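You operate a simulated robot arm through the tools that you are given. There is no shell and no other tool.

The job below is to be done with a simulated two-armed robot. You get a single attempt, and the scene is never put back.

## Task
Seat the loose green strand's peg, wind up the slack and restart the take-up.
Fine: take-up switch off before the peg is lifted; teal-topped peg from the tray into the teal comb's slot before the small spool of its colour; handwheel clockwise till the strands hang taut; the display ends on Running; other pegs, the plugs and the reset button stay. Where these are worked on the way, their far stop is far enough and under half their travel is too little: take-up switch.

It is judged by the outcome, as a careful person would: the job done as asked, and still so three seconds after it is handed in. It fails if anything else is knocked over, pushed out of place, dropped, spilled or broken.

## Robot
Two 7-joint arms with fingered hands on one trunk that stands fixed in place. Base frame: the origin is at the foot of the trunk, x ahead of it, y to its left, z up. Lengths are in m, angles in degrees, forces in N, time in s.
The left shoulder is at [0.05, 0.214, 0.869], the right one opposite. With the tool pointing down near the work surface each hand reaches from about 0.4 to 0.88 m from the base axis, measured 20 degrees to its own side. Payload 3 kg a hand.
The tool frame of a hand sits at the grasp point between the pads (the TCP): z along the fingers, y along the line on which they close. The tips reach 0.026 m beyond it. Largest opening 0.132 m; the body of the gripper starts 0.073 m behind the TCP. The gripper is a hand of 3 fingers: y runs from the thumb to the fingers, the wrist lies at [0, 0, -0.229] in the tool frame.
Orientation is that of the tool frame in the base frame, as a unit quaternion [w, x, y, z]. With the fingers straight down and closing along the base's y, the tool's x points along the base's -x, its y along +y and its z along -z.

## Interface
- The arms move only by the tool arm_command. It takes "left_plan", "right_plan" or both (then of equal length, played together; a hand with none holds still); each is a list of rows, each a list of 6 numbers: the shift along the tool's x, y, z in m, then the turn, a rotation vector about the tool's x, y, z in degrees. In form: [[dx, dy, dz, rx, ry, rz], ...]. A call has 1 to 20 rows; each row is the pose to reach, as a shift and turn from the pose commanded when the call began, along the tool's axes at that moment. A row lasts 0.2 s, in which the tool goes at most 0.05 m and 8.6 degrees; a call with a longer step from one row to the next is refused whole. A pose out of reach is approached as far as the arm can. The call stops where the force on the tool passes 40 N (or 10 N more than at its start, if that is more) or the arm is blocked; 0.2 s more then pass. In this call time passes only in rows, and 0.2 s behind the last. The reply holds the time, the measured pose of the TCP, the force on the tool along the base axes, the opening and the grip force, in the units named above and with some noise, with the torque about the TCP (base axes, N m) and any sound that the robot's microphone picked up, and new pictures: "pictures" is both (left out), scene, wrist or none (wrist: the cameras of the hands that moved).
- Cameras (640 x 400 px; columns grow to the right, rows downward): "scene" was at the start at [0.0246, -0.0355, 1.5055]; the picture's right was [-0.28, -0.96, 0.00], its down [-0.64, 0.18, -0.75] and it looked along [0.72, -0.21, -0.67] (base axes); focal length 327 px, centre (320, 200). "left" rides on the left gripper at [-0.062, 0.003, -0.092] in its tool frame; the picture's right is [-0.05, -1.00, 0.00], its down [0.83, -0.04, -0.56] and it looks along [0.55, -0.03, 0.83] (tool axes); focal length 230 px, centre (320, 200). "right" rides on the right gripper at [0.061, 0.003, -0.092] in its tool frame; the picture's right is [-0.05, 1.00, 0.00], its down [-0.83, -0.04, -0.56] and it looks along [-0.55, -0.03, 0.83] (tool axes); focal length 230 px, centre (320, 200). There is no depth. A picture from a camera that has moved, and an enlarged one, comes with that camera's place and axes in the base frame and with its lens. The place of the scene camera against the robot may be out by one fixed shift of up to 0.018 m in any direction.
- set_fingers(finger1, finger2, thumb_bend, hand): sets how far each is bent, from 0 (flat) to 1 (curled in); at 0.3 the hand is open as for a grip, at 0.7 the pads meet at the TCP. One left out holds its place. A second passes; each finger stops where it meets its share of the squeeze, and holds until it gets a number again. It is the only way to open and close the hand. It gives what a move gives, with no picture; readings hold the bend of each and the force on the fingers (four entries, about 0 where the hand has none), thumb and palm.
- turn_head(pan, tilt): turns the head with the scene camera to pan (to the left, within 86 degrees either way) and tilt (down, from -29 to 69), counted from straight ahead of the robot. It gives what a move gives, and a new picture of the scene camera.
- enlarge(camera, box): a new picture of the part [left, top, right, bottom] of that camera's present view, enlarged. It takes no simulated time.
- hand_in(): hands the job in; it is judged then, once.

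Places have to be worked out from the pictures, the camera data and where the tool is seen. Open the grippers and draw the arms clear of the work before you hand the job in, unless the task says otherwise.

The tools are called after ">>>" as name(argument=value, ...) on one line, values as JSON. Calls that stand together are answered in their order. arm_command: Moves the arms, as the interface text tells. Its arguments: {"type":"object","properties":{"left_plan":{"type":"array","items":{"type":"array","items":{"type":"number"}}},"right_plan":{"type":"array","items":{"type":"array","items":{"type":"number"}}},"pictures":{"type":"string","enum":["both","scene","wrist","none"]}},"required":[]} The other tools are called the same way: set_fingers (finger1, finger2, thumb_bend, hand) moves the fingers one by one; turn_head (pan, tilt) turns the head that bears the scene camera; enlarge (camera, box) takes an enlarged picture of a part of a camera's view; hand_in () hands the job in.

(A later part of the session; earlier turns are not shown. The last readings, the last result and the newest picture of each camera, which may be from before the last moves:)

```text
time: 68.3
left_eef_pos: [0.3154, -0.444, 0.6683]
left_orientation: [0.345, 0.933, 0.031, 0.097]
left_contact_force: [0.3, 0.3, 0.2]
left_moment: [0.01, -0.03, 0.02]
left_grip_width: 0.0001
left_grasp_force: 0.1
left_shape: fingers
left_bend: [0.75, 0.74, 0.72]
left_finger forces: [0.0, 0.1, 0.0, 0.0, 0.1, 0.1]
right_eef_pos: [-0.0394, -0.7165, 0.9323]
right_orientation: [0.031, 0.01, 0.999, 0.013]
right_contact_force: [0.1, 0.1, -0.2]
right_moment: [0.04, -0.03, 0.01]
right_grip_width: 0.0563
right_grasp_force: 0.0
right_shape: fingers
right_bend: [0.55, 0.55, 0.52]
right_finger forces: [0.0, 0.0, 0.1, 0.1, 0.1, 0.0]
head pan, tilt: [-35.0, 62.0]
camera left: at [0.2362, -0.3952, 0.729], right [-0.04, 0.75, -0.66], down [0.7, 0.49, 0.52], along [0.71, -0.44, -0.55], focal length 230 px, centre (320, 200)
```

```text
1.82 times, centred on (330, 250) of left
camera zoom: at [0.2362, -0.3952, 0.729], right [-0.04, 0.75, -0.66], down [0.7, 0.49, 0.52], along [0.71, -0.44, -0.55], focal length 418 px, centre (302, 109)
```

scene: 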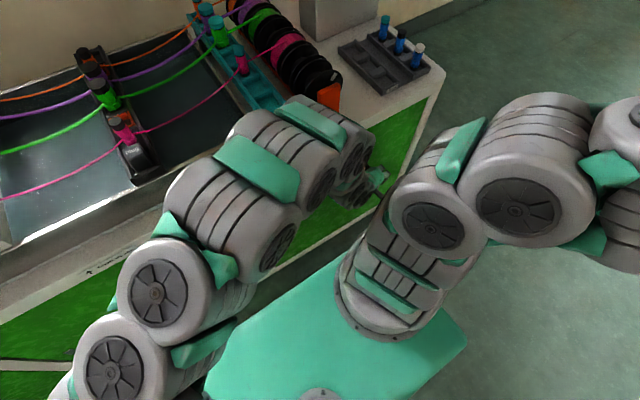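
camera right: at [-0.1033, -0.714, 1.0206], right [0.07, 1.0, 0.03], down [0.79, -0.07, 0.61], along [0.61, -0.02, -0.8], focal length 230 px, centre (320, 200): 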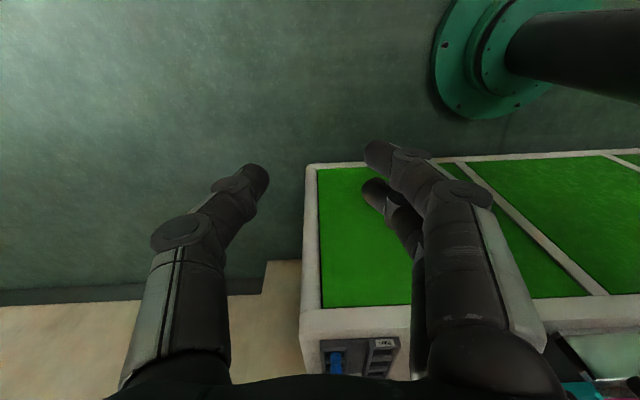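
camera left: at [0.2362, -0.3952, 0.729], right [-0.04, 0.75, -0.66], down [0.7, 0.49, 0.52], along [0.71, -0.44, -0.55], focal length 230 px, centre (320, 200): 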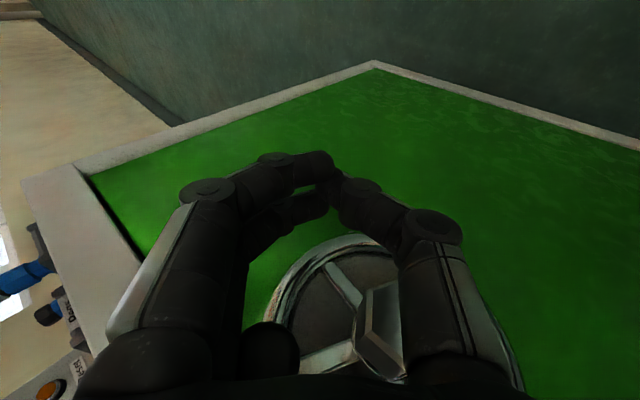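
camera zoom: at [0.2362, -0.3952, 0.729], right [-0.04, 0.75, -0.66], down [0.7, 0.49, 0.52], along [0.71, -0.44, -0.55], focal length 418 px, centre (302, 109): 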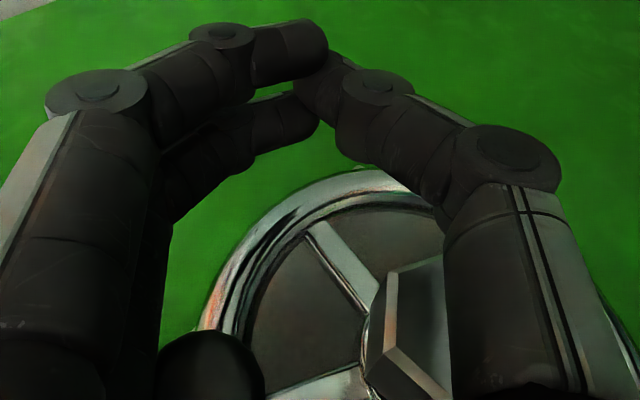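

The wheel is only at ~35°: it resists fast pushing, so it needs slow, steady motion with the palm behind the handle, and a few mm more overlap. I continue clockwise at 5° per row.

>>> arm_command(left_plan=[[0.0069, 0.0172, 0.0029, 0, 0, 0], [0.006, 0.015, 0.0075, 0, 0, 0], [0.0049, 0.0127, 0.012, 0, 0, 0], [0.004, 0.0098, 0.0162, 0, 0, 0], [0.0031, 0.0067, 0.0204, 0, 0, 0], [0.0023, 0.003, 0.0241, 0, 0, 0], [0.0016, -0.0008, 0.0275, 0, 0, 0], [0.001, -0.005, 0.0306, 0, 0, 0], [0.0003, -0.0094, 0.0334, 0, 0, 0], [0, -0.014, 0.0356, 0, 0, 0], [-0.0003, -0.0189, 0.0376, 0, 0, 0], [-0.0005, -0.024, 0.0391, 0, 0, 0], [-0.0007, -0.0291, 0.0403, 0, 0, 0]], pictures="wrist")

>>> enlarge(camera="left", box=[200, 140, 460, 400])

```text
time: 70.1
left_eef_pos: [0.3203, -0.4661, 0.6491]
left_orientation: [0.352, 0.93, 0.027, 0.097]
left_contact_force: [-7.8, -6.5, 6.8]
left_moment: [0.73, -0.62, 0.32]
left_grip_width: 0.0
left_grasp_force: 6.5
left_shape: fingers
left_bend: [0.75, 0.74, 0.72]
left_finger forces: [0.0, 10.5, 0.0, 0.0, 0.0, 2.4]
right_eef_pos: [-0.0381, -0.7157, 0.9316]
right_orientation: [0.032, 0.011, 0.999, 0.012]
right_contact_force: [-0.7, -0.8, 0.1]
right_moment: [0.0, -0.02, 0.01]
right_grip_width: 0.0562
right_grasp_force: 0.1
right_shape: fingers
right_bend: [0.55, 0.55, 0.52]
right_finger forces: [0.1, 0.1, 0.0, 0.0, 0.0, 0.0]
head pan, tilt: [-35.0, 62.0]
stopped in row 8 (left hand): the force on the tool passed its limit at 117 N (the readings are from after the stop); the commanded pose is now the measured one
camera left: at [0.2418, -0.4157, 0.7088], right [-0.03, 0.74, -0.67], down [0.7, 0.49, 0.51], along [0.71, -0.45, -0.54], focal length 230 px, centre (320, 200)
```

left: 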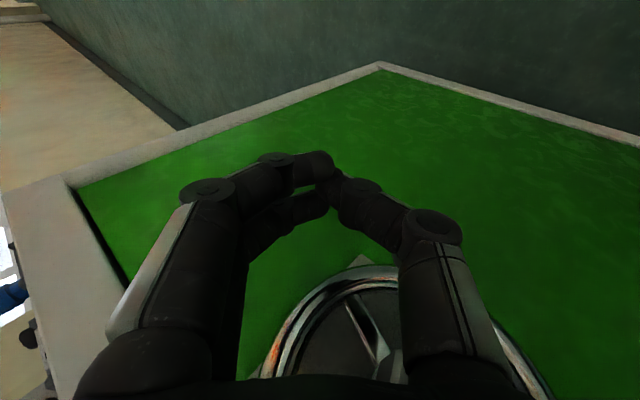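

```text
1.54 times, centred on (330, 270) of left
camera zoom: at [0.2418, -0.4157, 0.7088], right [-0.03, 0.74, -0.67], down [0.7, 0.49, 0.51], along [0.71, -0.45, -0.54], focal length 354 px, centre (305, 92)
```

zoom: 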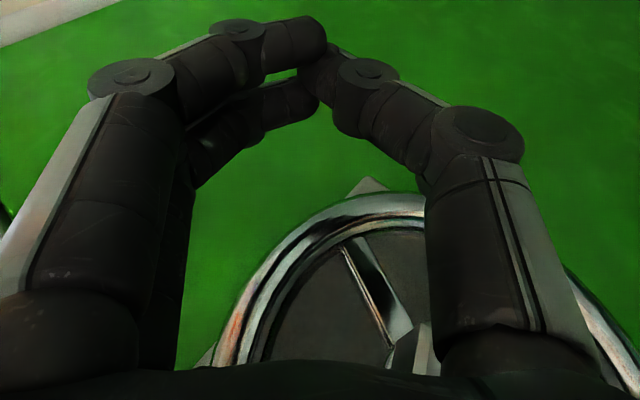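

Same jam: with the 11° pitch the palm passes in front of the handle's end, so the finger base pressed it radially. I move the cage back round the handle and take the pitch out so the palm overlaps the handle.

>>> arm_command(left_plan=[[0.002, 0.004, -0.015, 0, 0, 0], [0.004, 0.008, -0.03, 0.6, -4, -0.3], [0.0065, 0.012, -0.042, 1.2, -8, -0.6], [0.0086, 0.0157, -0.0522, 1.7, -11.6, -0.9]], pictures="wrist")

>>> enlarge(camera="left", box=[200, 140, 460, 400])

```text
time: 71.1
left_eef_pos: [0.3192, -0.4415, 0.6997]
left_orientation: [0.34, 0.94, 0.001, -0.002]
left_contact_force: [0.6, -0.3, 0.4]
left_moment: [-0.02, -0.01, -0.02]
left_grip_width: 0.0
left_grasp_force: 0.1
left_shape: fingers
left_bend: [0.75, 0.74, 0.72]
left_finger forces: [0.1, 0.0, 0.0, 0.0, 0.0, 0.0]
right_eef_pos: [-0.0397, -0.7149, 0.9331]
right_orientation: [0.03, 0.011, 0.999, 0.014]
right_contact_force: [-0.2, 0.8, 0.3]
right_moment: [0.0, -0.02, 0.0]
right_grip_width: 0.0559
right_grasp_force: 0.0
right_shape: fingers
right_bend: [0.55, 0.55, 0.52]
right_finger forces: [0.0, 0.1, 0.0, 0.1, 0.0, 0.0]
head pan, tilt: [-35.0, 62.0]
camera left: at [0.2578, -0.3857, 0.7718], right [-0.05, 0.77, -0.64], down [0.83, 0.39, 0.4], along [0.55, -0.51, -0.66], focal length 230 px, centre (320, 200)
```

left: 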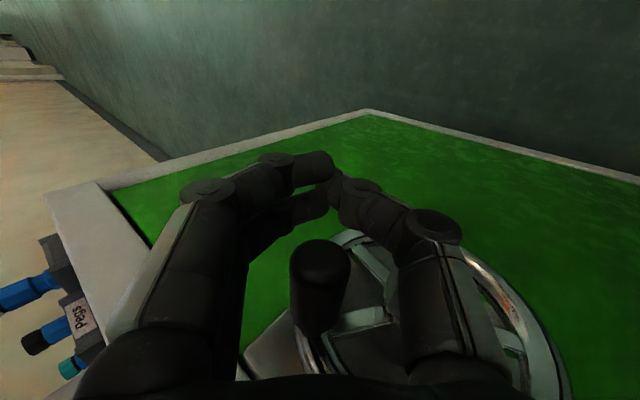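

```text
1.54 times, centred on (330, 270) of left
camera zoom: at [0.2578, -0.3857, 0.7718], right [-0.05, 0.77, -0.64], down [0.83, 0.39, 0.4], along [0.55, -0.51, -0.66], focal length 354 px, centre (305, 92)
```

zoom: 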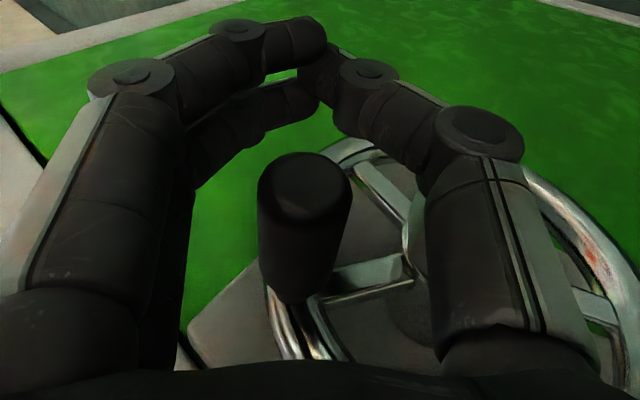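

The handle is now centred in the cage at ~32°, with palm and fingers overlapping it. I push on slowly to a nominal 80°.

>>> arm_command(left_plan=[[-0.004, 0.0014, 0.0057, 0, 0, 0], [-0.0042, 0.0024, 0.0118, 0, 0, 0], [-0.0044, 0.0027, 0.018, 0, 0, 0], [-0.0046, 0.0024, 0.0244, 0, 0, 0], [-0.0047, 0.0015, 0.0305, 0, 0, 0], [-0.0048, -0.0001, 0.0365, 0, 0, 0], [-0.0049, -0.0023, 0.0424, 0, 0, 0], [-0.005, -0.0051, 0.048, 0, 0, 0]], pictures="wrist")

>>> enlarge(camera="left", box=[200, 140, 460, 400])

```text
time: 72.9
left_eef_pos: [0.3137, -0.4687, 0.6584]
left_orientation: [0.339, 0.941, 0.001, -0.001]
left_contact_force: [-0.4, 0.1, 1.7]
left_moment: [0.04, 0.01, 0.03]
left_grip_width: 0.0
left_grasp_force: 0.8
left_shape: fingers
left_bend: [0.75, 0.74, 0.72]
left_finger forces: [0.0, 0.0, 0.0, 0.0, 0.0, 1.4]
right_eef_pos: [-0.0393, -0.7162, 0.932]
right_orientation: [0.03, 0.011, 0.999, 0.014]
right_contact_force: [0.4, 0.0, 0.6]
right_moment: [-0.02, -0.04, 0.01]
right_grip_width: 0.056
right_grasp_force: 0.2
right_shape: fingers
right_bend: [0.55, 0.55, 0.52]
right_finger forces: [0.0, 0.0, 0.1, 0.1, 0.0, 0.0]
head pan, tilt: [-35.0, 62.0]
camera left: at [0.2525, -0.412, 0.7308], right [-0.05, 0.77, -0.64], down [0.83, 0.39, 0.4], along [0.55, -0.51, -0.66], focal length 230 px, centre (320, 200)
```

left: 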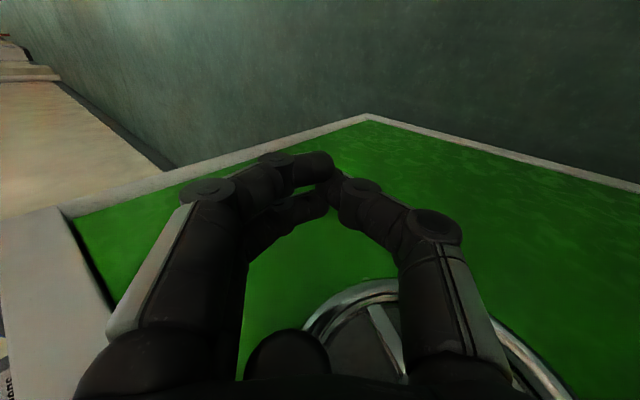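

```text
1.54 times, centred on (330, 270) of left
camera zoom: at [0.2525, -0.412, 0.7308], right [-0.05, 0.77, -0.64], down [0.83, 0.39, 0.4], along [0.55, -0.51, -0.66], focal length 354 px, centre (305, 92)
```

zoom: 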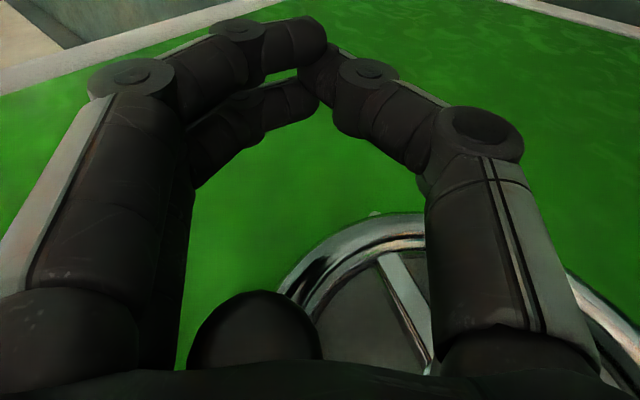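

The wheel now turns easily: handle at ~51° with only 1–2 N on the palm. I carry on clockwise along the circle.

>>> arm_command(left_plan=[[0, -0.0034, 0.0053, 0, 0, 0], [0, -0.0073, 0.0102, 0, 0, 0], [0, -0.0118, 0.0146, 0, 0, 0], [0.0001, -0.0167, 0.0186, 0, 0, 0], [0.0002, -0.0219, 0.022, 0, 0, 0], [0.0003, -0.0274, 0.0248, 0, 0, 0], [0.0004, -0.0333, 0.0272, 0, 0, 0], [0.0005, -0.0394, 0.0288, 0, 0, 0], [0.0007, -0.0455, 0.0298, 0, 0, 0], [0.0009, -0.0517, 0.0301, 0, 0, 0], [0.0011, -0.0581, 0.0298, 0, 0, 0], [0.0013, -0.0642, 0.0289, 0, 0, 0]], pictures="wrist")

>>> enlarge(camera="left", box=[200, 140, 460, 400])

```text
time: 73.7
left_eef_pos: [0.3131, -0.4738, 0.6448]
left_orientation: [0.345, 0.939, -0.001, -0.002]
left_contact_force: [-1.3, -9.1, 4.0]
left_moment: [0.75, -0.16, -0.08]
left_grip_width: 0.0
left_grasp_force: 5.0
left_shape: fingers
left_bend: [0.75, 0.75, 0.72]
left_finger forces: [0.0, 10.3, 0.0, 0.0, 0.0, 0.8]
right_eef_pos: [-0.0374, -0.7162, 0.9323]
right_orientation: [0.032, 0.011, 0.999, 0.013]
right_contact_force: [-0.2, -1.2, -0.2]
right_moment: [-0.04, -0.01, 0.01]
right_grip_width: 0.0557
right_grasp_force: 0.0
right_shape: fingers
right_bend: [0.55, 0.55, 0.52]
right_finger forces: [0.1, 0.1, 0.0, 0.1, 0.1, 0.0]
head pan, tilt: [-35.0, 62.0]
stopped in row 4 (left hand): the force on the tool passed its limit at 51 N (the readings are from after the stop); the commanded pose is now the measured one
camera left: at [0.2519, -0.4165, 0.716], right [-0.05, 0.76, -0.65], down [0.83, 0.39, 0.39], along [0.55, -0.52, -0.65], focal length 230 px, centre (320, 200)
```

left: 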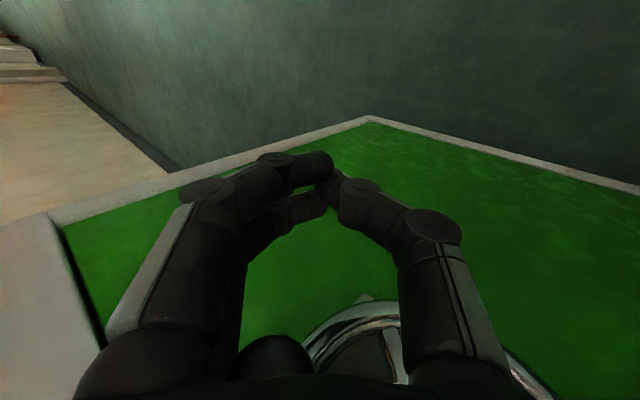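

```text
1.54 times, centred on (330, 270) of left
camera zoom: at [0.2519, -0.4165, 0.716], right [-0.05, 0.76, -0.65], down [0.83, 0.39, 0.39], along [0.55, -0.52, -0.65], focal length 354 px, centre (305, 92)
```

zoom: 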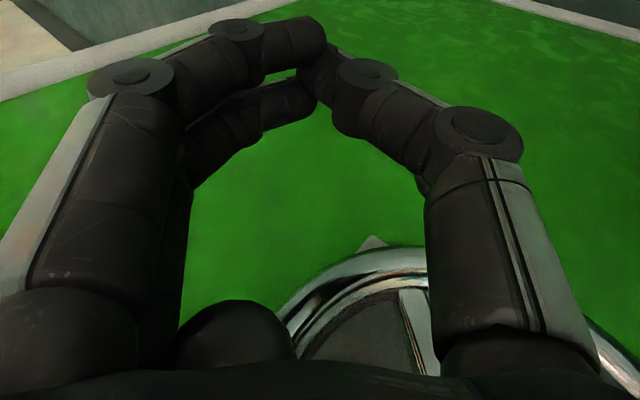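

The handle reached ~65° and now sits in the corner between palm and finger base; my circle cut in too early. I re-plan the arc about the handle's true position in the hand (radius 0.0585) from 65° to 140°.

>>> arm_command(left_plan=[[-0.001, -0.0009, 0.0048, 0, 0, 0], [-0.002, -0.0029, 0.0095, 0, 0, 0], [-0.002, -0.0053, 0.014, 0, 0, 0], [-0.002, -0.0081, 0.0183, 0, 0, 0], [-0.002, -0.0112, 0.0224, 0, 0, 0], [-0.002, -0.0147, 0.0261, 0, 0, 0], [-0.002, -0.0185, 0.0296, 0, 0, 0], [-0.002, -0.0225, 0.0327, 0, 0, 0], [-0.002, -0.0269, 0.0354, 0, 0, 0], [-0.002, -0.0314, 0.0377, 0, 0, 0], [-0.002, -0.0362, 0.0397, 0, 0, 0], [-0.002, -0.0411, 0.0412, 0, 0, 0], [-0.002, -0.046, 0.0422, 0, 0, 0], [-0.002, -0.0511, 0.0429, 0, 0, 0], [-0.002, -0.0561, 0.0431, 0, 0, 0]], pictures="both")

>>> enlarge(camera="left", box=[200, 140, 460, 400])

```text
time: 75.3
left_eef_pos: [0.3076, -0.4801, 0.6128]
left_orientation: [0.346, 0.938, -0.003, -0.002]
left_contact_force: [-7.1, -10.9, 2.1]
left_moment: [0.85, -0.47, -0.06]
left_grip_width: 0.0001
left_grasp_force: 5.6
left_shape: fingers
left_bend: [0.75, 0.75, 0.72]
left_finger forces: [0.0, 11.4, 0.0, 0.0, 0.1, 0.0]
right_eef_pos: [-0.0371, -0.7165, 0.9323]
right_orientation: [0.032, 0.011, 0.999, 0.013]
right_contact_force: [-0.3, 0.1, -0.6]
right_moment: [-0.01, -0.01, 0.03]
right_grip_width: 0.0559
right_grasp_force: 0.1
right_shape: fingers
right_bend: [0.55, 0.55, 0.52]
right_finger forces: [0.0, 0.1, 0.1, 0.1, 0.0, 0.1]
head pan, tilt: [-35.0, 62.0]
stopped in row 7 (left hand): the force on the tool passed its limit at 75 N (the readings are from after the stop); the commanded pose is now the measured one
camera left: at [0.2478, -0.4227, 0.6841], right [-0.05, 0.76, -0.65], down [0.83, 0.39, 0.39], along [0.55, -0.52, -0.65], focal length 230 px, centre (320, 200)
```

scene: 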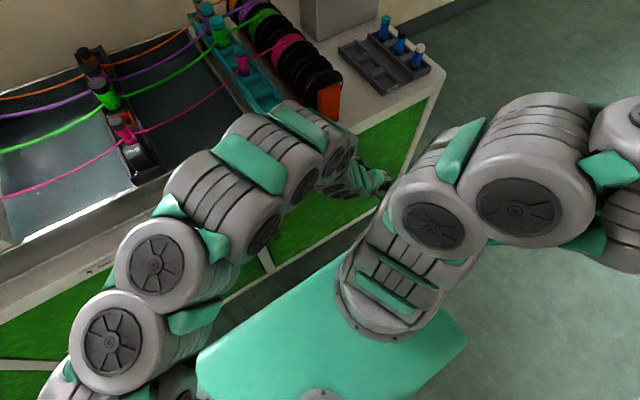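
left: 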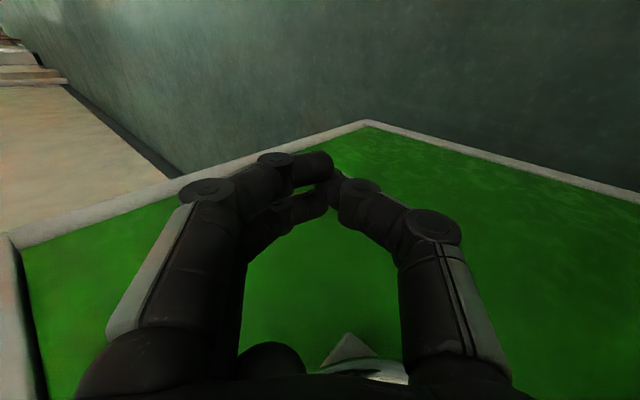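

```text
1.54 times, centred on (330, 270) of left
camera zoom: at [0.2478, -0.4227, 0.6841], right [-0.05, 0.76, -0.65], down [0.83, 0.39, 0.39], along [0.55, -0.52, -0.65], focal length 354 px, centre (305, 92)
```

zoom: 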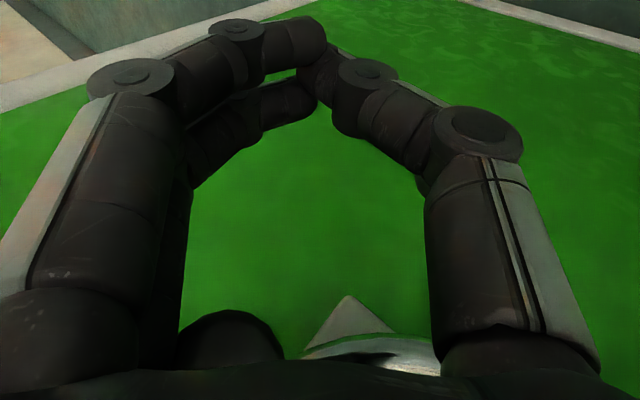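

Good progress: handle at ~91°. A circle fitted through the observed handle positions gives centre (-0.380, 0.672) and radius 0.0665, larger than I assumed. I loosen the cage slightly and follow the corrected arc.

>>> set_fingers(hand="left", finger1=0.68, finger2=0.68, thumb_bend=0.68)

>>> arm_command(left_plan=[[0.003, 0.0059, -0.0019, 0, 0, 0], [0.003, 0.0018, 0.0023, 0, 0, 0], [0.003, -0.0025, 0.0061, 0, 0, 0], [0.003, -0.0073, 0.0095, 0, 0, 0], [0.003, -0.0121, 0.0126, 0, 0, 0], [0.003, -0.0174, 0.0151, 0, 0, 0], [0.003, -0.0229, 0.0172, 0, 0, 0], [0.003, -0.0284, 0.0189, 0, 0, 0], [0.003, -0.0341, 0.0199, 0, 0, 0], [0.003, -0.0399, 0.0206, 0, 0, 0], [0.003, -0.0457, 0.0207, 0, 0, 0], [0.003, -0.0515, 0.0203, 0, 0, 0]], pictures="wrist")

>>> enlarge(camera="left", box=[200, 140, 460, 400])

```text
time: 76.3
left_eef_pos: [0.3098, -0.4804, 0.6125]
left_orientation: [0.347, 0.938, -0.003, -0.002]
left_contact_force: [-10.0, -13.6, 2.4]
left_moment: [0.98, -0.72, 0.06]
left_grip_width: 0.0103
left_grasp_force: 6.9
left_shape: fingers
left_bend: [0.68, 0.68, 0.68]
left_finger forces: [0.1, 13.9, 0.0, 0.0, 0.1, 0.0]
right_eef_pos: [-0.0379, -0.7163, 0.9305]
right_orientation: [0.032, 0.011, 0.999, 0.014]
right_contact_force: [0.0, 0.2, -0.2]
right_moment: [-0.01, 0.0, 0.06]
right_grip_width: 0.056
right_grasp_force: 0.0
right_shape: fingers
right_bend: [0.55, 0.55, 0.52]
right_finger forces: [0.1, 0.0, 0.0, 0.0, 0.0, 0.0]
head pan, tilt: [-35.0, 62.0]
```

```text
time: 78.9
left_eef_pos: [0.314, -0.4534, 0.5638]
left_orientation: [0.346, 0.938, -0.003, -0.002]
left_contact_force: [-2.3, 0.2, 2.4]
left_moment: [0.14, -0.11, 0.08]
left_grip_width: 0.0102
left_grasp_force: 1.5
left_shape: fingers
left_bend: [0.68, 0.68, 0.68]
left_finger forces: [0.0, 1.5, 0.0, 0.1, 0.0, 2.2]
right_eef_pos: [-0.0388, -0.7163, 0.9321]
right_orientation: [0.031, 0.012, 0.999, 0.014]
right_contact_force: [-0.2, -0.3, -0.9]
right_moment: [-0.03, 0.02, 0.02]
right_grip_width: 0.056
right_grasp_force: 0.1
right_shape: fingers
right_bend: [0.55, 0.55, 0.52]
right_finger forces: [0.0, 0.1, 0.0, 0.0, 0.0, 0.0]
head pan, tilt: [-35.0, 62.0]
camera left: at [0.2519, -0.3961, 0.635], right [-0.05, 0.76, -0.65], down [0.83, 0.39, 0.39], along [0.55, -0.52, -0.65], focal length 230 px, centre (320, 200)
```

left: 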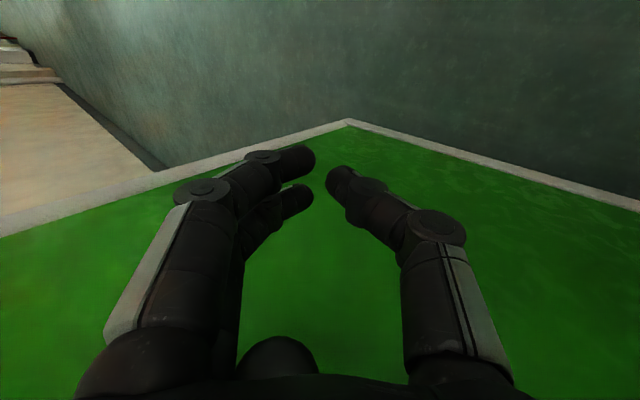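

```text
1.54 times, centred on (330, 270) of left
camera zoom: at [0.2519, -0.3961, 0.635], right [-0.05, 0.76, -0.65], down [0.83, 0.39, 0.39], along [0.55, -0.52, -0.65], focal length 354 px, centre (305, 92)
```

zoom: 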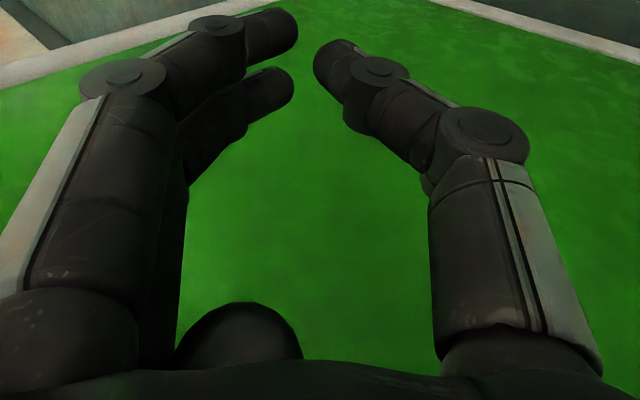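

The wheel went smoothly to ~145° with only 2 N. I continue round the bottom, letting the handle shift from the palm toward the fingertips as the push direction changes.

>>> arm_command(left_plan=[[0, -0.0076, -0.0034, 0, 0, 0], [0, -0.0143, -0.009, 0, 0, 0], [0.0005, -0.0209, -0.0153, 0, 0, 0], [0.001, -0.0271, -0.0222, 0, 0, 0], [0.001, -0.0319, -0.03, 0, 0, 0], [0.0015, -0.0364, -0.038, 0, 0, 0], [0.0015, -0.0403, -0.0468, 0, 0, 0], [0.002, -0.0439, -0.0549, 0, 0, 0], [0.002, -0.0466, -0.0637, 0, 0, 0], [0.0025, -0.049, -0.0728, 0, 0, 0], [0.0025, -0.0507, -0.0821, 0, 0, 0], [0.003, -0.0515, -0.0906, 0, 0, 0], [0.003, -0.0519, -0.0983, 0, 0, 0]], pictures="wrist")

>>> enlarge(camera="left", box=[200, 140, 460, 400])

```text
time: 81.7
left_eef_pos: [0.3153, -0.3507, 0.6054]
left_orientation: [0.346, 0.938, -0.002, -0.001]
left_contact_force: [-0.1, -2.1, -0.7]
left_moment: [0.08, 0.0, -0.04]
left_grip_width: 0.0101
left_grasp_force: 1.0
left_shape: fingers
left_bend: [0.68, 0.67, 0.68]
left_finger forces: [0.0, 2.3, 0.0, 0.0, 0.0, 0.0]
right_eef_pos: [-0.0375, -0.7163, 0.9331]
right_orientation: [0.03, 0.011, 0.999, 0.013]
right_contact_force: [-1.0, 0.2, 0.6]
right_moment: [0.04, 0.01, 0.0]
right_grip_width: 0.0562
right_grasp_force: 0.1
right_shape: fingers
right_bend: [0.55, 0.55, 0.52]
right_finger forces: [0.0, 0.0, 0.0, 0.0, 0.0, 0.1]
head pan, tilt: [-35.0, 62.0]
camera left: at [0.2551, -0.2933, 0.6769], right [-0.05, 0.76, -0.65], down [0.83, 0.39, 0.39], along [0.55, -0.52, -0.65], focal length 230 px, centre (320, 200)
```

left: 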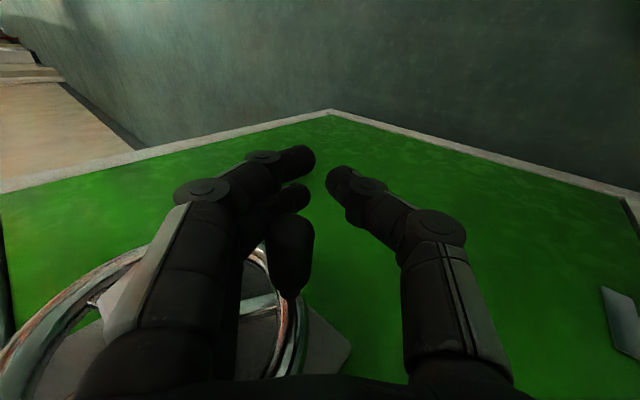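

```text
1.54 times, centred on (330, 270) of left
camera zoom: at [0.2551, -0.2933, 0.6769], right [-0.05, 0.76, -0.65], down [0.83, 0.39, 0.39], along [0.55, -0.52, -0.65], focal length 354 px, centre (305, 92)
```

zoom: 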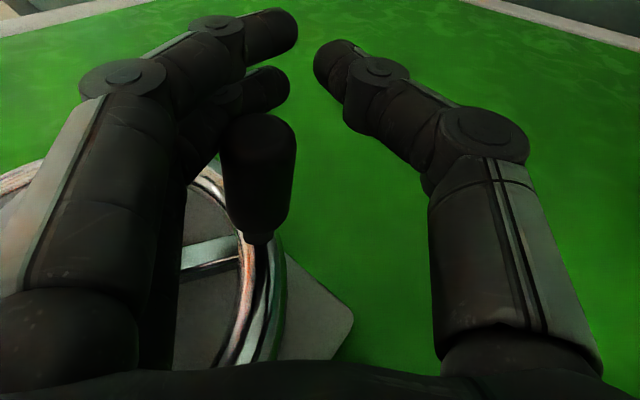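

Handle now at ~212° near the fingertips. A better overall circle fit is centre (-0.383, 0.676), radius 0.063; I continue up the left side to ~300°, pulling with the tips and then pushing with the thumb.

>>> arm_command(left_plan=[[0.001, 0.0005, -0.0083, 0, 0, 0], [0.0015, 0.0027, -0.0161, 0, 0, 0], [0.002, 0.0061, -0.0239, 0, 0, 0], [0.0025, 0.0095, -0.0315, 0, 0, 0], [0.0025, 0.0143, -0.0387, 0, 0, 0], [0.0025, 0.0202, -0.0456, 0, 0, 0], [0.0025, 0.0272, -0.0517, 0, 0, 0], [0.0025, 0.0351, -0.0564, 0, 0, 0], [0.0025, 0.0438, -0.0589, 0, 0, 0], [0.0025, 0.0522, -0.0604, 0, 0, 0], [0.0025, 0.0613, -0.0601, 0, 0, 0]], pictures="both")

>>> enlarge(camera="left", box=[200, 140, 460, 400])

```text
time: 84.1
left_eef_pos: [0.3196, -0.359, 0.6909]
left_orientation: [0.346, 0.938, -0.003, 0.0]
left_contact_force: [-0.2, 0.2, -0.4]
left_moment: [-0.02, 0.02, 0.0]
left_grip_width: 0.0106
left_grasp_force: 0.1
left_shape: fingers
left_bend: [0.68, 0.68, 0.68]
left_finger forces: [0.0, 0.0, 0.0, 0.1, 0.0, 0.1]
right_eef_pos: [-0.0381, -0.7172, 0.9326]
right_orientation: [0.03, 0.011, 0.999, 0.014]
right_contact_force: [0.2, 0.7, -0.3]
right_moment: [0.01, 0.02, 0.01]
right_grip_width: 0.0559
right_grasp_force: 0.0
right_shape: fingers
right_bend: [0.55, 0.55, 0.52]
right_finger forces: [0.1, 0.0, 0.1, 0.0, 0.0, 0.0]
head pan, tilt: [-35.0, 62.0]
camera left: at [0.2588, -0.3012, 0.7624], right [-0.05, 0.76, -0.65], down [0.83, 0.39, 0.39], along [0.55, -0.52, -0.65], focal length 230 px, centre (320, 200)
```

scene: 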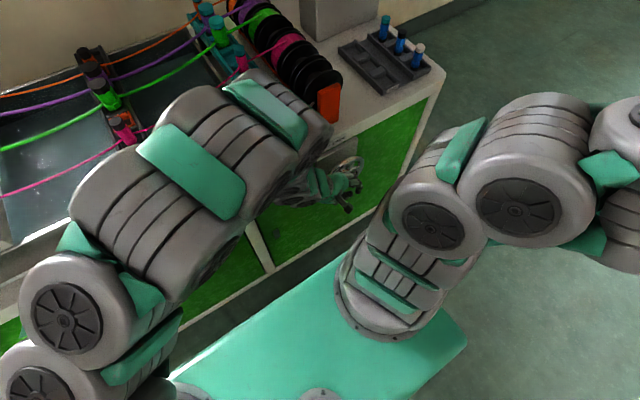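
left: 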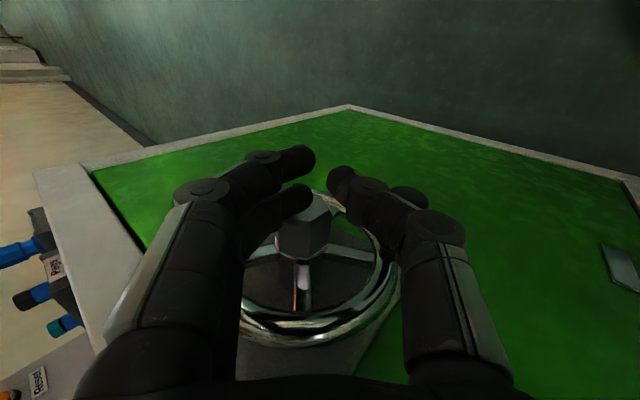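

```text
1.54 times, centred on (330, 270) of left
camera zoom: at [0.2588, -0.3012, 0.7624], right [-0.05, 0.76, -0.65], down [0.83, 0.39, 0.39], along [0.55, -0.52, -0.65], focal length 354 px, centre (305, 92)
```

zoom: 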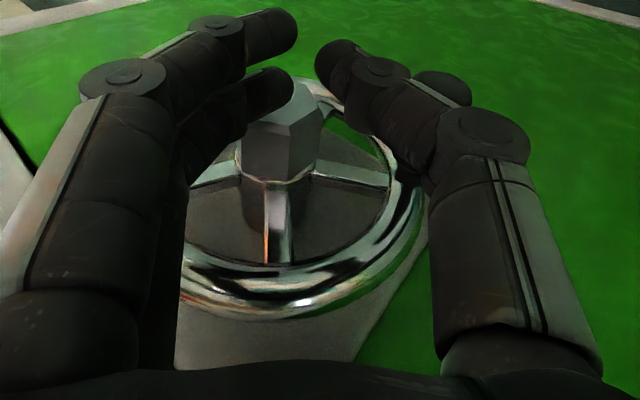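

The handle slipped out past the thumb at about 240°. I check the strands' state now.

>>> enlarge(camera="scene", box=[0, 0, 280, 210])

```text
1.90 times, centred on (140, 105) of scene
camera zoom: at [-0.0032, -0.0492, 1.479], right [-0.57, -0.82, 0.0], down [-0.72, 0.51, -0.47], along [0.38, -0.27, -0.88], focal length 623 px, centre (663, 381)
```

zoom: 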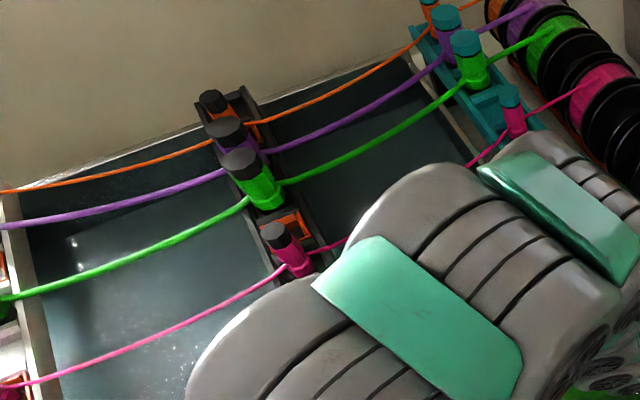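

The sag has already lessened. Now I'll re-take the handle with a power grip (handle against the palm, fingers wrapped). First retreat along the tool axis so the tips clear it, then open the hand.

>>> arm_command(left_plan=[[-0.002, 0, -0.03, 0, 0, 0], [-0.0045, 0, -0.065, 0, 0, 0]], pictures="none")

>>> set_fingers(hand="left", finger1=0.42, finger2=0.42, thumb_bend=0.42)

>>> arm_command(left_plan=[[0, -0.026, 0, 0, 0, 0], [0, -0.051, 0, 0, 0, 0]], pictures="wrist")

>>> enlarge(camera="left", box=[180, 80, 460, 280])

```text
time: 84.7
left_eef_pos: [0.3148, -0.3161, 0.7401]
left_orientation: [0.346, 0.938, -0.002, 0.0]
left_contact_force: [0.4, -0.3, -0.1]
left_moment: [0.0, -0.02, -0.01]
left_grip_width: 0.011
left_grasp_force: 0.0
left_shape: fingers
left_bend: [0.68, 0.68, 0.68]
left_finger forces: [0.1, 0.0, 0.0, 0.1, 0.1, 0.1]
right_eef_pos: [-0.0382, -0.7163, 0.9324]
right_orientation: [0.03, 0.011, 0.999, 0.014]
right_contact_force: [-0.9, -0.4, -1.0]
right_moment: [0.03, 0.0, 0.0]
right_grip_width: 0.056
right_grasp_force: 0.2
right_shape: fingers
right_bend: [0.55, 0.55, 0.52]
right_finger forces: [0.0, 0.0, 0.1, 0.0, 0.1, 0.0]
head pan, tilt: [-35.0, 62.0]
```

```text
time: 85.7
left_eef_pos: [0.3143, -0.3159, 0.7401]
left_orientation: [0.345, 0.939, -0.002, -0.003]
left_contact_force: [-0.4, 0.8, 0.1]
left_moment: [-0.01, 0.01, 0.03]
left_grip_width: 0.0941
left_grasp_force: 0.0
left_shape: fingers
left_bend: [0.42, 0.42, 0.42]
left_finger forces: [0.0, 0.1, 0.0, 0.0, 0.0, 0.0]
right_eef_pos: [-0.0382, -0.7167, 0.9324]
right_orientation: [0.031, 0.011, 0.999, 0.013]
right_contact_force: [0.5, 0.3, 0.4]
right_moment: [0.01, -0.02, 0.02]
right_grip_width: 0.0562
right_grasp_force: 0.1
right_shape: fingers
right_bend: [0.55, 0.55, 0.52]
right_finger forces: [0.1, 0.0, 0.0, 0.1, 0.1, 0.1]
head pan, tilt: [-35.0, 62.0]
```

```text
time: 86.3
left_eef_pos: [0.3148, -0.277, 0.7078]
left_orientation: [0.346, 0.938, -0.002, -0.002]
left_contact_force: [0.2, -0.5, 0.3]
left_moment: [0.03, 0.0, 0.05]
left_grip_width: 0.0943
left_grasp_force: 0.1
left_shape: fingers
left_bend: [0.42, 0.42, 0.42]
left_finger forces: [0.1, 0.1, 0.0, 0.0, 0.1, 0.1]
right_eef_pos: [-0.0375, -0.7159, 0.9323]
right_orientation: [0.03, 0.011, 0.999, 0.014]
right_contact_force: [-0.3, 0.0, -0.8]
right_moment: [-0.01, -0.01, 0.01]
right_grip_width: 0.0561
right_grasp_force: 0.1
right_shape: fingers
right_bend: [0.55, 0.55, 0.52]
right_finger forces: [0.0, 0.0, 0.0, 0.1, 0.0, 0.0]
head pan, tilt: [-35.0, 62.0]
camera left: at [0.2535, -0.2201, 0.7785], right [-0.05, 0.76, -0.65], down [0.83, 0.39, 0.39], along [0.55, -0.52, -0.65], focal length 230 px, centre (320, 200)
```

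left: 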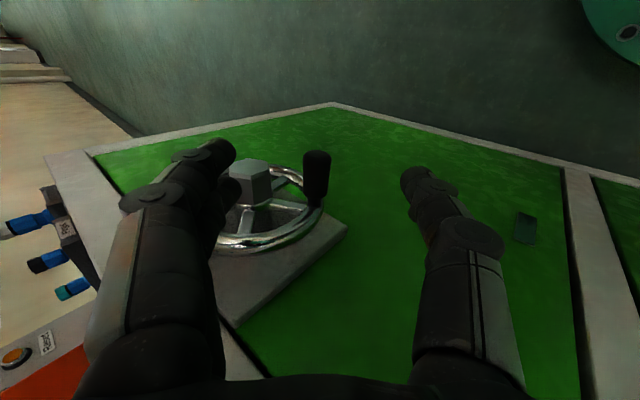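

```text
2.00 times, centred on (320, 180) of left
camera zoom: at [0.2535, -0.2201, 0.7785], right [-0.05, 0.76, -0.65], down [0.83, 0.39, 0.39], along [0.55, -0.52, -0.65], focal length 460 px, centre (320, 240)
```

zoom: 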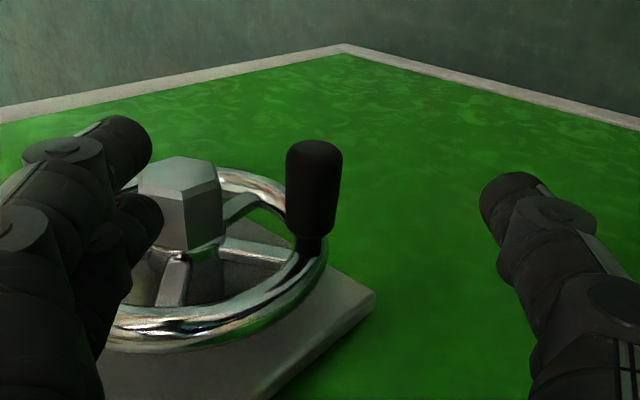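

Clear view: handle end at (0.324, -0.331, 0.646), i.e. 240°, hub front at x = 0.342, centre (-0.383, 0.675). I slide the open hand over the handle until it is near the palm, and then wrap the fingers.

>>> arm_command(left_plan=[[-0.001, 0, 0.035, 0, 0, 0], [-0.001, 0, 0.07, 0, 0, 0], [-0.001, 0, 0.1, 0, 0, 0], [-0.001, 0, 0.12, 0, 0, 0], [-0.001, 0, 0.135, 0, 0, 0]], pictures="wrist")

>>> enlarge(camera="left", box=[180, 160, 460, 400])

```text
time: 87.5
left_eef_pos: [0.3143, -0.3651, 0.6036]
left_orientation: [0.344, 0.939, -0.002, -0.001]
left_contact_force: [0.1, 0.5, 0.4]
left_moment: [0.0, 0.01, -0.01]
left_grip_width: 0.0947
left_grasp_force: 0.0
left_shape: fingers
left_bend: [0.42, 0.42, 0.42]
left_finger forces: [0.0, 0.0, 0.0, 0.0, 0.0, 0.1]
right_eef_pos: [-0.0384, -0.716, 0.933]
right_orientation: [0.031, 0.011, 0.999, 0.013]
right_contact_force: [0.0, 0.3, -0.2]
right_moment: [0.01, -0.02, -0.02]
right_grip_width: 0.0562
right_grasp_force: 0.1
right_shape: fingers
right_bend: [0.55, 0.55, 0.52]
right_finger forces: [0.0, 0.1, 0.0, 0.0, 0.0, 0.0]
head pan, tilt: [-35.0, 62.0]
camera left: at [0.2526, -0.3074, 0.6753], right [-0.05, 0.76, -0.65], down [0.83, 0.39, 0.39], along [0.55, -0.52, -0.65], focal length 230 px, centre (320, 200)
```

left: 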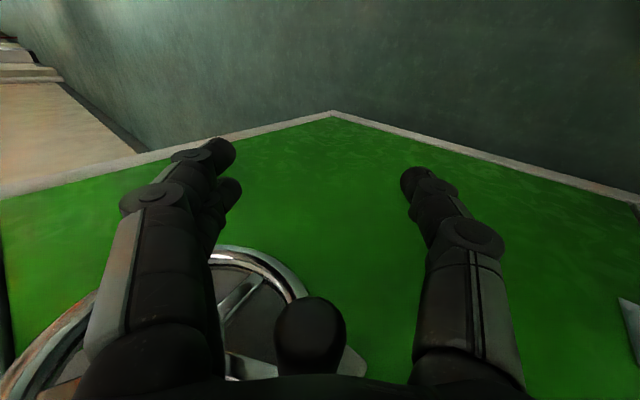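

```text
1.67 times, centred on (320, 280) of left
camera zoom: at [0.2526, -0.3074, 0.6753], right [-0.05, 0.76, -0.65], down [0.83, 0.39, 0.39], along [0.55, -0.52, -0.65], focal length 384 px, centre (320, 67)
```

zoom: 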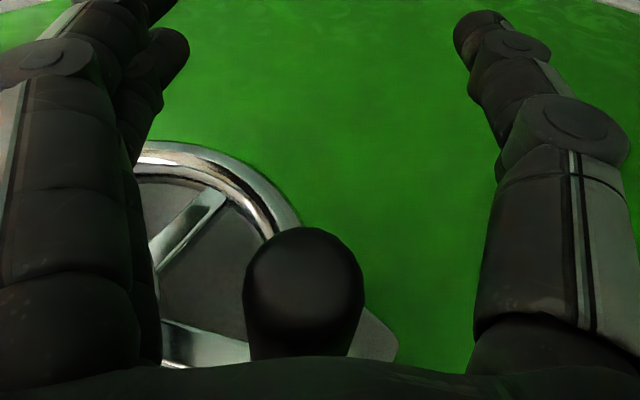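

The handle sits centrally against the palm. I curl the fingers fully over it and close the thumb behind.

>>> set_fingers(hand="left", finger1=1.0, finger2=1.0, thumb_bend=0.65)

>>> enlarge(camera="left", box=[180, 160, 460, 400])

```text
time: 88.5
left_eef_pos: [0.3145, -0.3653, 0.6045]
left_orientation: [0.346, 0.938, -0.002, -0.002]
left_contact_force: [0.2, -0.4, -0.1]
left_moment: [-0.02, 0.01, 0.04]
left_grip_width: 0.0373
left_grasp_force: 0.0
left_shape: fingers
left_bend: [1.0, 1.0, 0.65]
left_finger forces: [0.0, 0.1, 0.0, 0.1, 0.0, 0.0]
right_eef_pos: [-0.0383, -0.7169, 0.9326]
right_orientation: [0.031, 0.011, 0.999, 0.013]
right_contact_force: [0.3, 0.3, -0.4]
right_moment: [-0.02, 0.01, -0.01]
right_grip_width: 0.0562
right_grasp_force: 0.2
right_shape: fingers
right_bend: [0.55, 0.55, 0.52]
right_finger forces: [0.0, 0.0, 0.0, 0.1, 0.0, 0.1]
head pan, tilt: [-35.0, 62.0]
```

```text
1.67 times, centred on (320, 280) of left
camera zoom: at [0.2527, -0.3077, 0.676], right [-0.05, 0.76, -0.65], down [0.83, 0.39, 0.39], along [0.55, -0.52, -0.65], focal length 384 px, centre (320, 67)
```

zoom: 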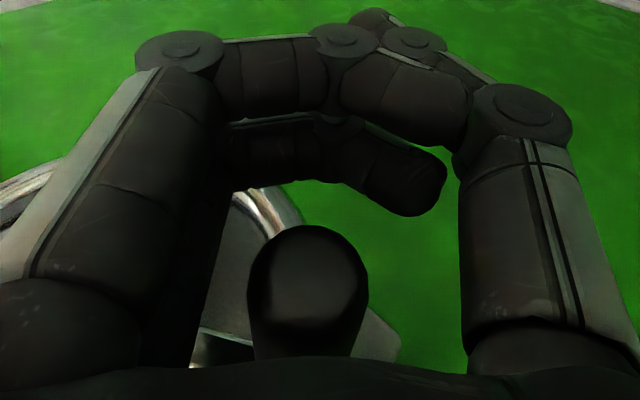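

The handle is now boxed in by palm, curled fingers and thumb with about 1 cm of play. I continue clockwise for half a turn along the fitted circle.

>>> arm_command(left_plan=[[0.0019, 0.0016, -0.0073, 0, 0, 0], [0.002, 0.0055, -0.016, 0, 0, 0], [0.002, 0.0108, -0.0241, 0, 0, 0], [0.002, 0.0173, -0.0313, 0, 0, 0], [0.0019, 0.0247, -0.0373, 0, 0, 0], [0.0018, 0.033, -0.0421, 0, 0, 0], [0.0017, 0.042, -0.0457, 0, 0, 0], [0.0015, 0.0515, -0.0475, 0, 0, 0], [0.0013, 0.0611, -0.0481, 0, 0, 0], [0.001, 0.0707, -0.0471, 0, 0, 0], [0.0007, 0.0801, -0.0446, 0, 0, 0], [0.0004, 0.0888, -0.0407, 0, 0, 0], [0.0001, 0.0969, -0.0354, 0, 0, 0], [-0.0002, 0.1041, -0.0289, 0, 0, 0], [-0.0005, 0.1101, -0.0215, 0, 0, 0], [-0.0008, 0.1149, -0.0132, 0, 0, 0], [-0.0011, 0.1185, -0.0042, 0, 0, 0], [-0.0013, 0.1203, 0.0053, 0, 0, 0], [-0.0016, 0.1209, 0.0149, 0, 0, 0], [-0.0017, 0.1199, 0.0245, 0, 0, 0]], pictures="both")

>>> enlarge(camera="left", box=[180, 160, 460, 400])

>>> enlarge(camera="scene", box=[0, 0, 280, 210])

```text
time: 92.7
left_eef_pos: [0.3127, -0.4728, 0.6625]
left_orientation: [0.346, 0.938, -0.002, -0.001]
left_contact_force: [0.3, 0.0, -0.1]
left_moment: [0.01, -0.01, -0.01]
left_grip_width: 0.0372
left_grasp_force: 0.2
left_shape: fingers
left_bend: [1.0, 1.0, 0.65]
left_finger forces: [0.0, 0.0, 0.0, 0.0, 0.0, 0.0]
right_eef_pos: [-0.0385, -0.7165, 0.9318]
right_orientation: [0.031, 0.011, 0.999, 0.014]
right_contact_force: [0.1, 0.1, -0.2]
right_moment: [0.03, -0.01, 0.05]
right_grip_width: 0.0561
right_grasp_force: 0.1
right_shape: fingers
right_bend: [0.55, 0.55, 0.52]
right_finger forces: [0.0, 0.0, 0.0, 0.0, 0.0, 0.1]
head pan, tilt: [-35.0, 62.0]
camera left: at [0.2502, -0.4146, 0.7346], right [-0.05, 0.76, -0.65], down [0.83, 0.39, 0.39], along [0.55, -0.52, -0.65], focal length 230 px, centre (320, 200)
```

scene: 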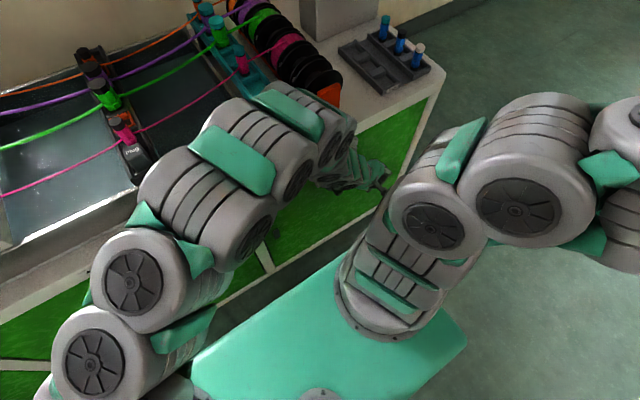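
left: 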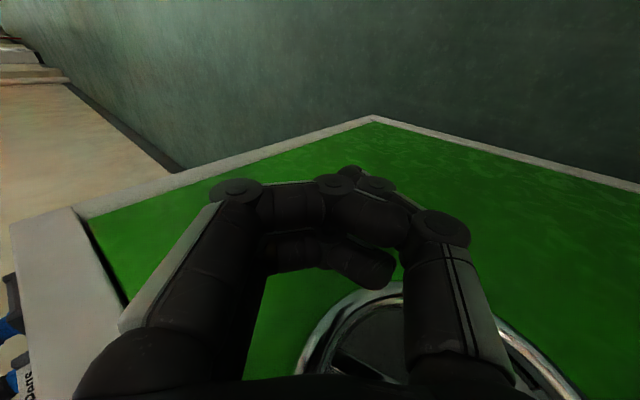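

```text
1.67 times, centred on (320, 280) of left
camera zoom: at [0.2502, -0.4146, 0.7346], right [-0.05, 0.76, -0.65], down [0.83, 0.39, 0.39], along [0.55, -0.52, -0.65], focal length 384 px, centre (320, 67)
```

zoom: 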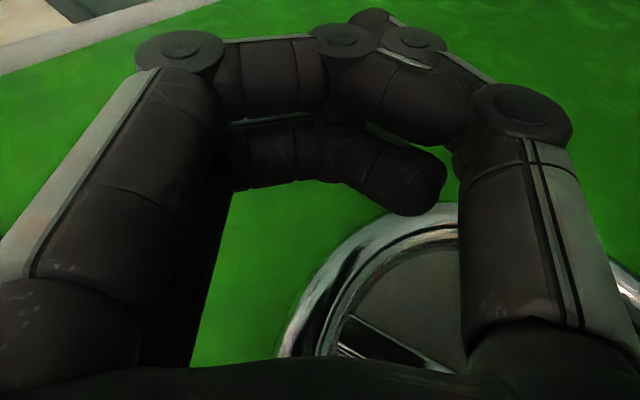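

```text
1.90 times, centred on (140, 105) of scene
camera zoom: at [-0.0032, -0.0492, 1.479], right [-0.57, -0.82, 0.0], down [-0.72, 0.51, -0.47], along [0.38, -0.27, -0.88], focal length 623 px, centre (663, 381)
```

zoom: 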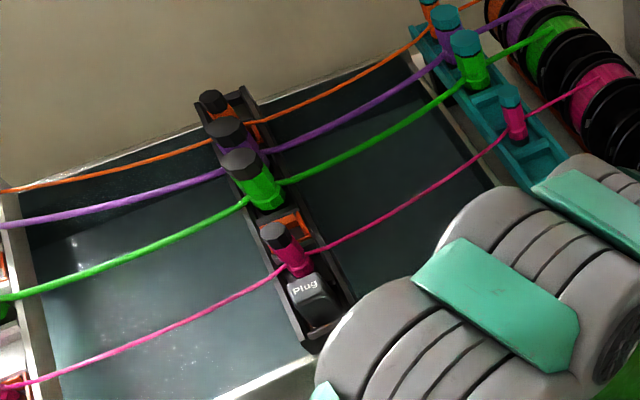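

Strands are a little tighter, but the handle is no longer in the hand. I retreat along the tool axis to find it.

>>> arm_command(left_plan=[[-0.002, 0, -0.035, 0, 0, 0], [-0.004, 0, -0.07, 0, 0, 0], [-0.004, 0, -0.105, 0, 0, 0]], pictures="wrist")

>>> enlarge(camera="left", box=[180, 120, 500, 360])

```text
time: 93.5
left_eef_pos: [0.3092, -0.4049, 0.7438]
left_orientation: [0.346, 0.938, -0.001, -0.001]
left_contact_force: [-0.7, 0.4, 0.4]
left_moment: [0.01, -0.01, 0.0]
left_grip_width: 0.0373
left_grasp_force: 0.0
left_shape: fingers
left_bend: [1.0, 1.0, 0.65]
left_finger forces: [0.0, 0.1, 0.1, 0.0, 0.1, 0.0]
right_eef_pos: [-0.0378, -0.7151, 0.9313]
right_orientation: [0.03, 0.011, 0.999, 0.013]
right_contact_force: [-0.4, -0.4, 0.2]
right_moment: [0.01, -0.03, 0.02]
right_grip_width: 0.0559
right_grasp_force: 0.1
right_shape: fingers
right_bend: [0.55, 0.55, 0.52]
right_finger forces: [0.0, 0.0, 0.0, 0.0, 0.0, 0.0]
head pan, tilt: [-35.0, 62.0]
camera left: at [0.2471, -0.3463, 0.8147], right [-0.05, 0.76, -0.65], down [0.83, 0.39, 0.39], along [0.55, -0.52, -0.65], focal length 230 px, centre (320, 200)
```

left: 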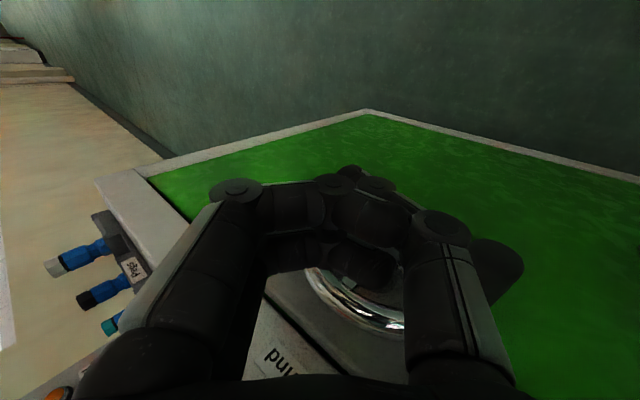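

```text
1.67 times, centred on (340, 240) of left
camera zoom: at [0.2471, -0.3463, 0.8147], right [-0.05, 0.76, -0.65], down [0.83, 0.39, 0.39], along [0.55, -0.52, -0.65], focal length 384 px, centre (287, 133)
```

zoom: 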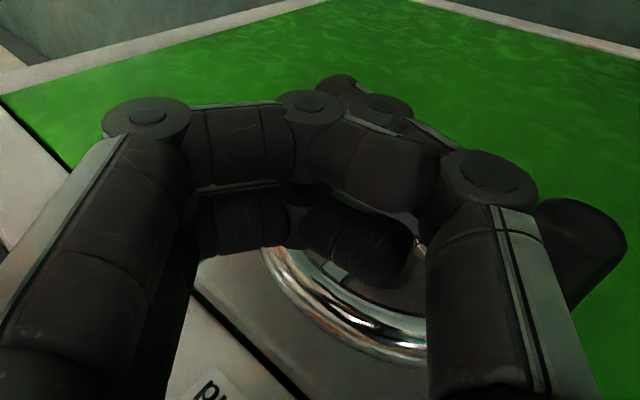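

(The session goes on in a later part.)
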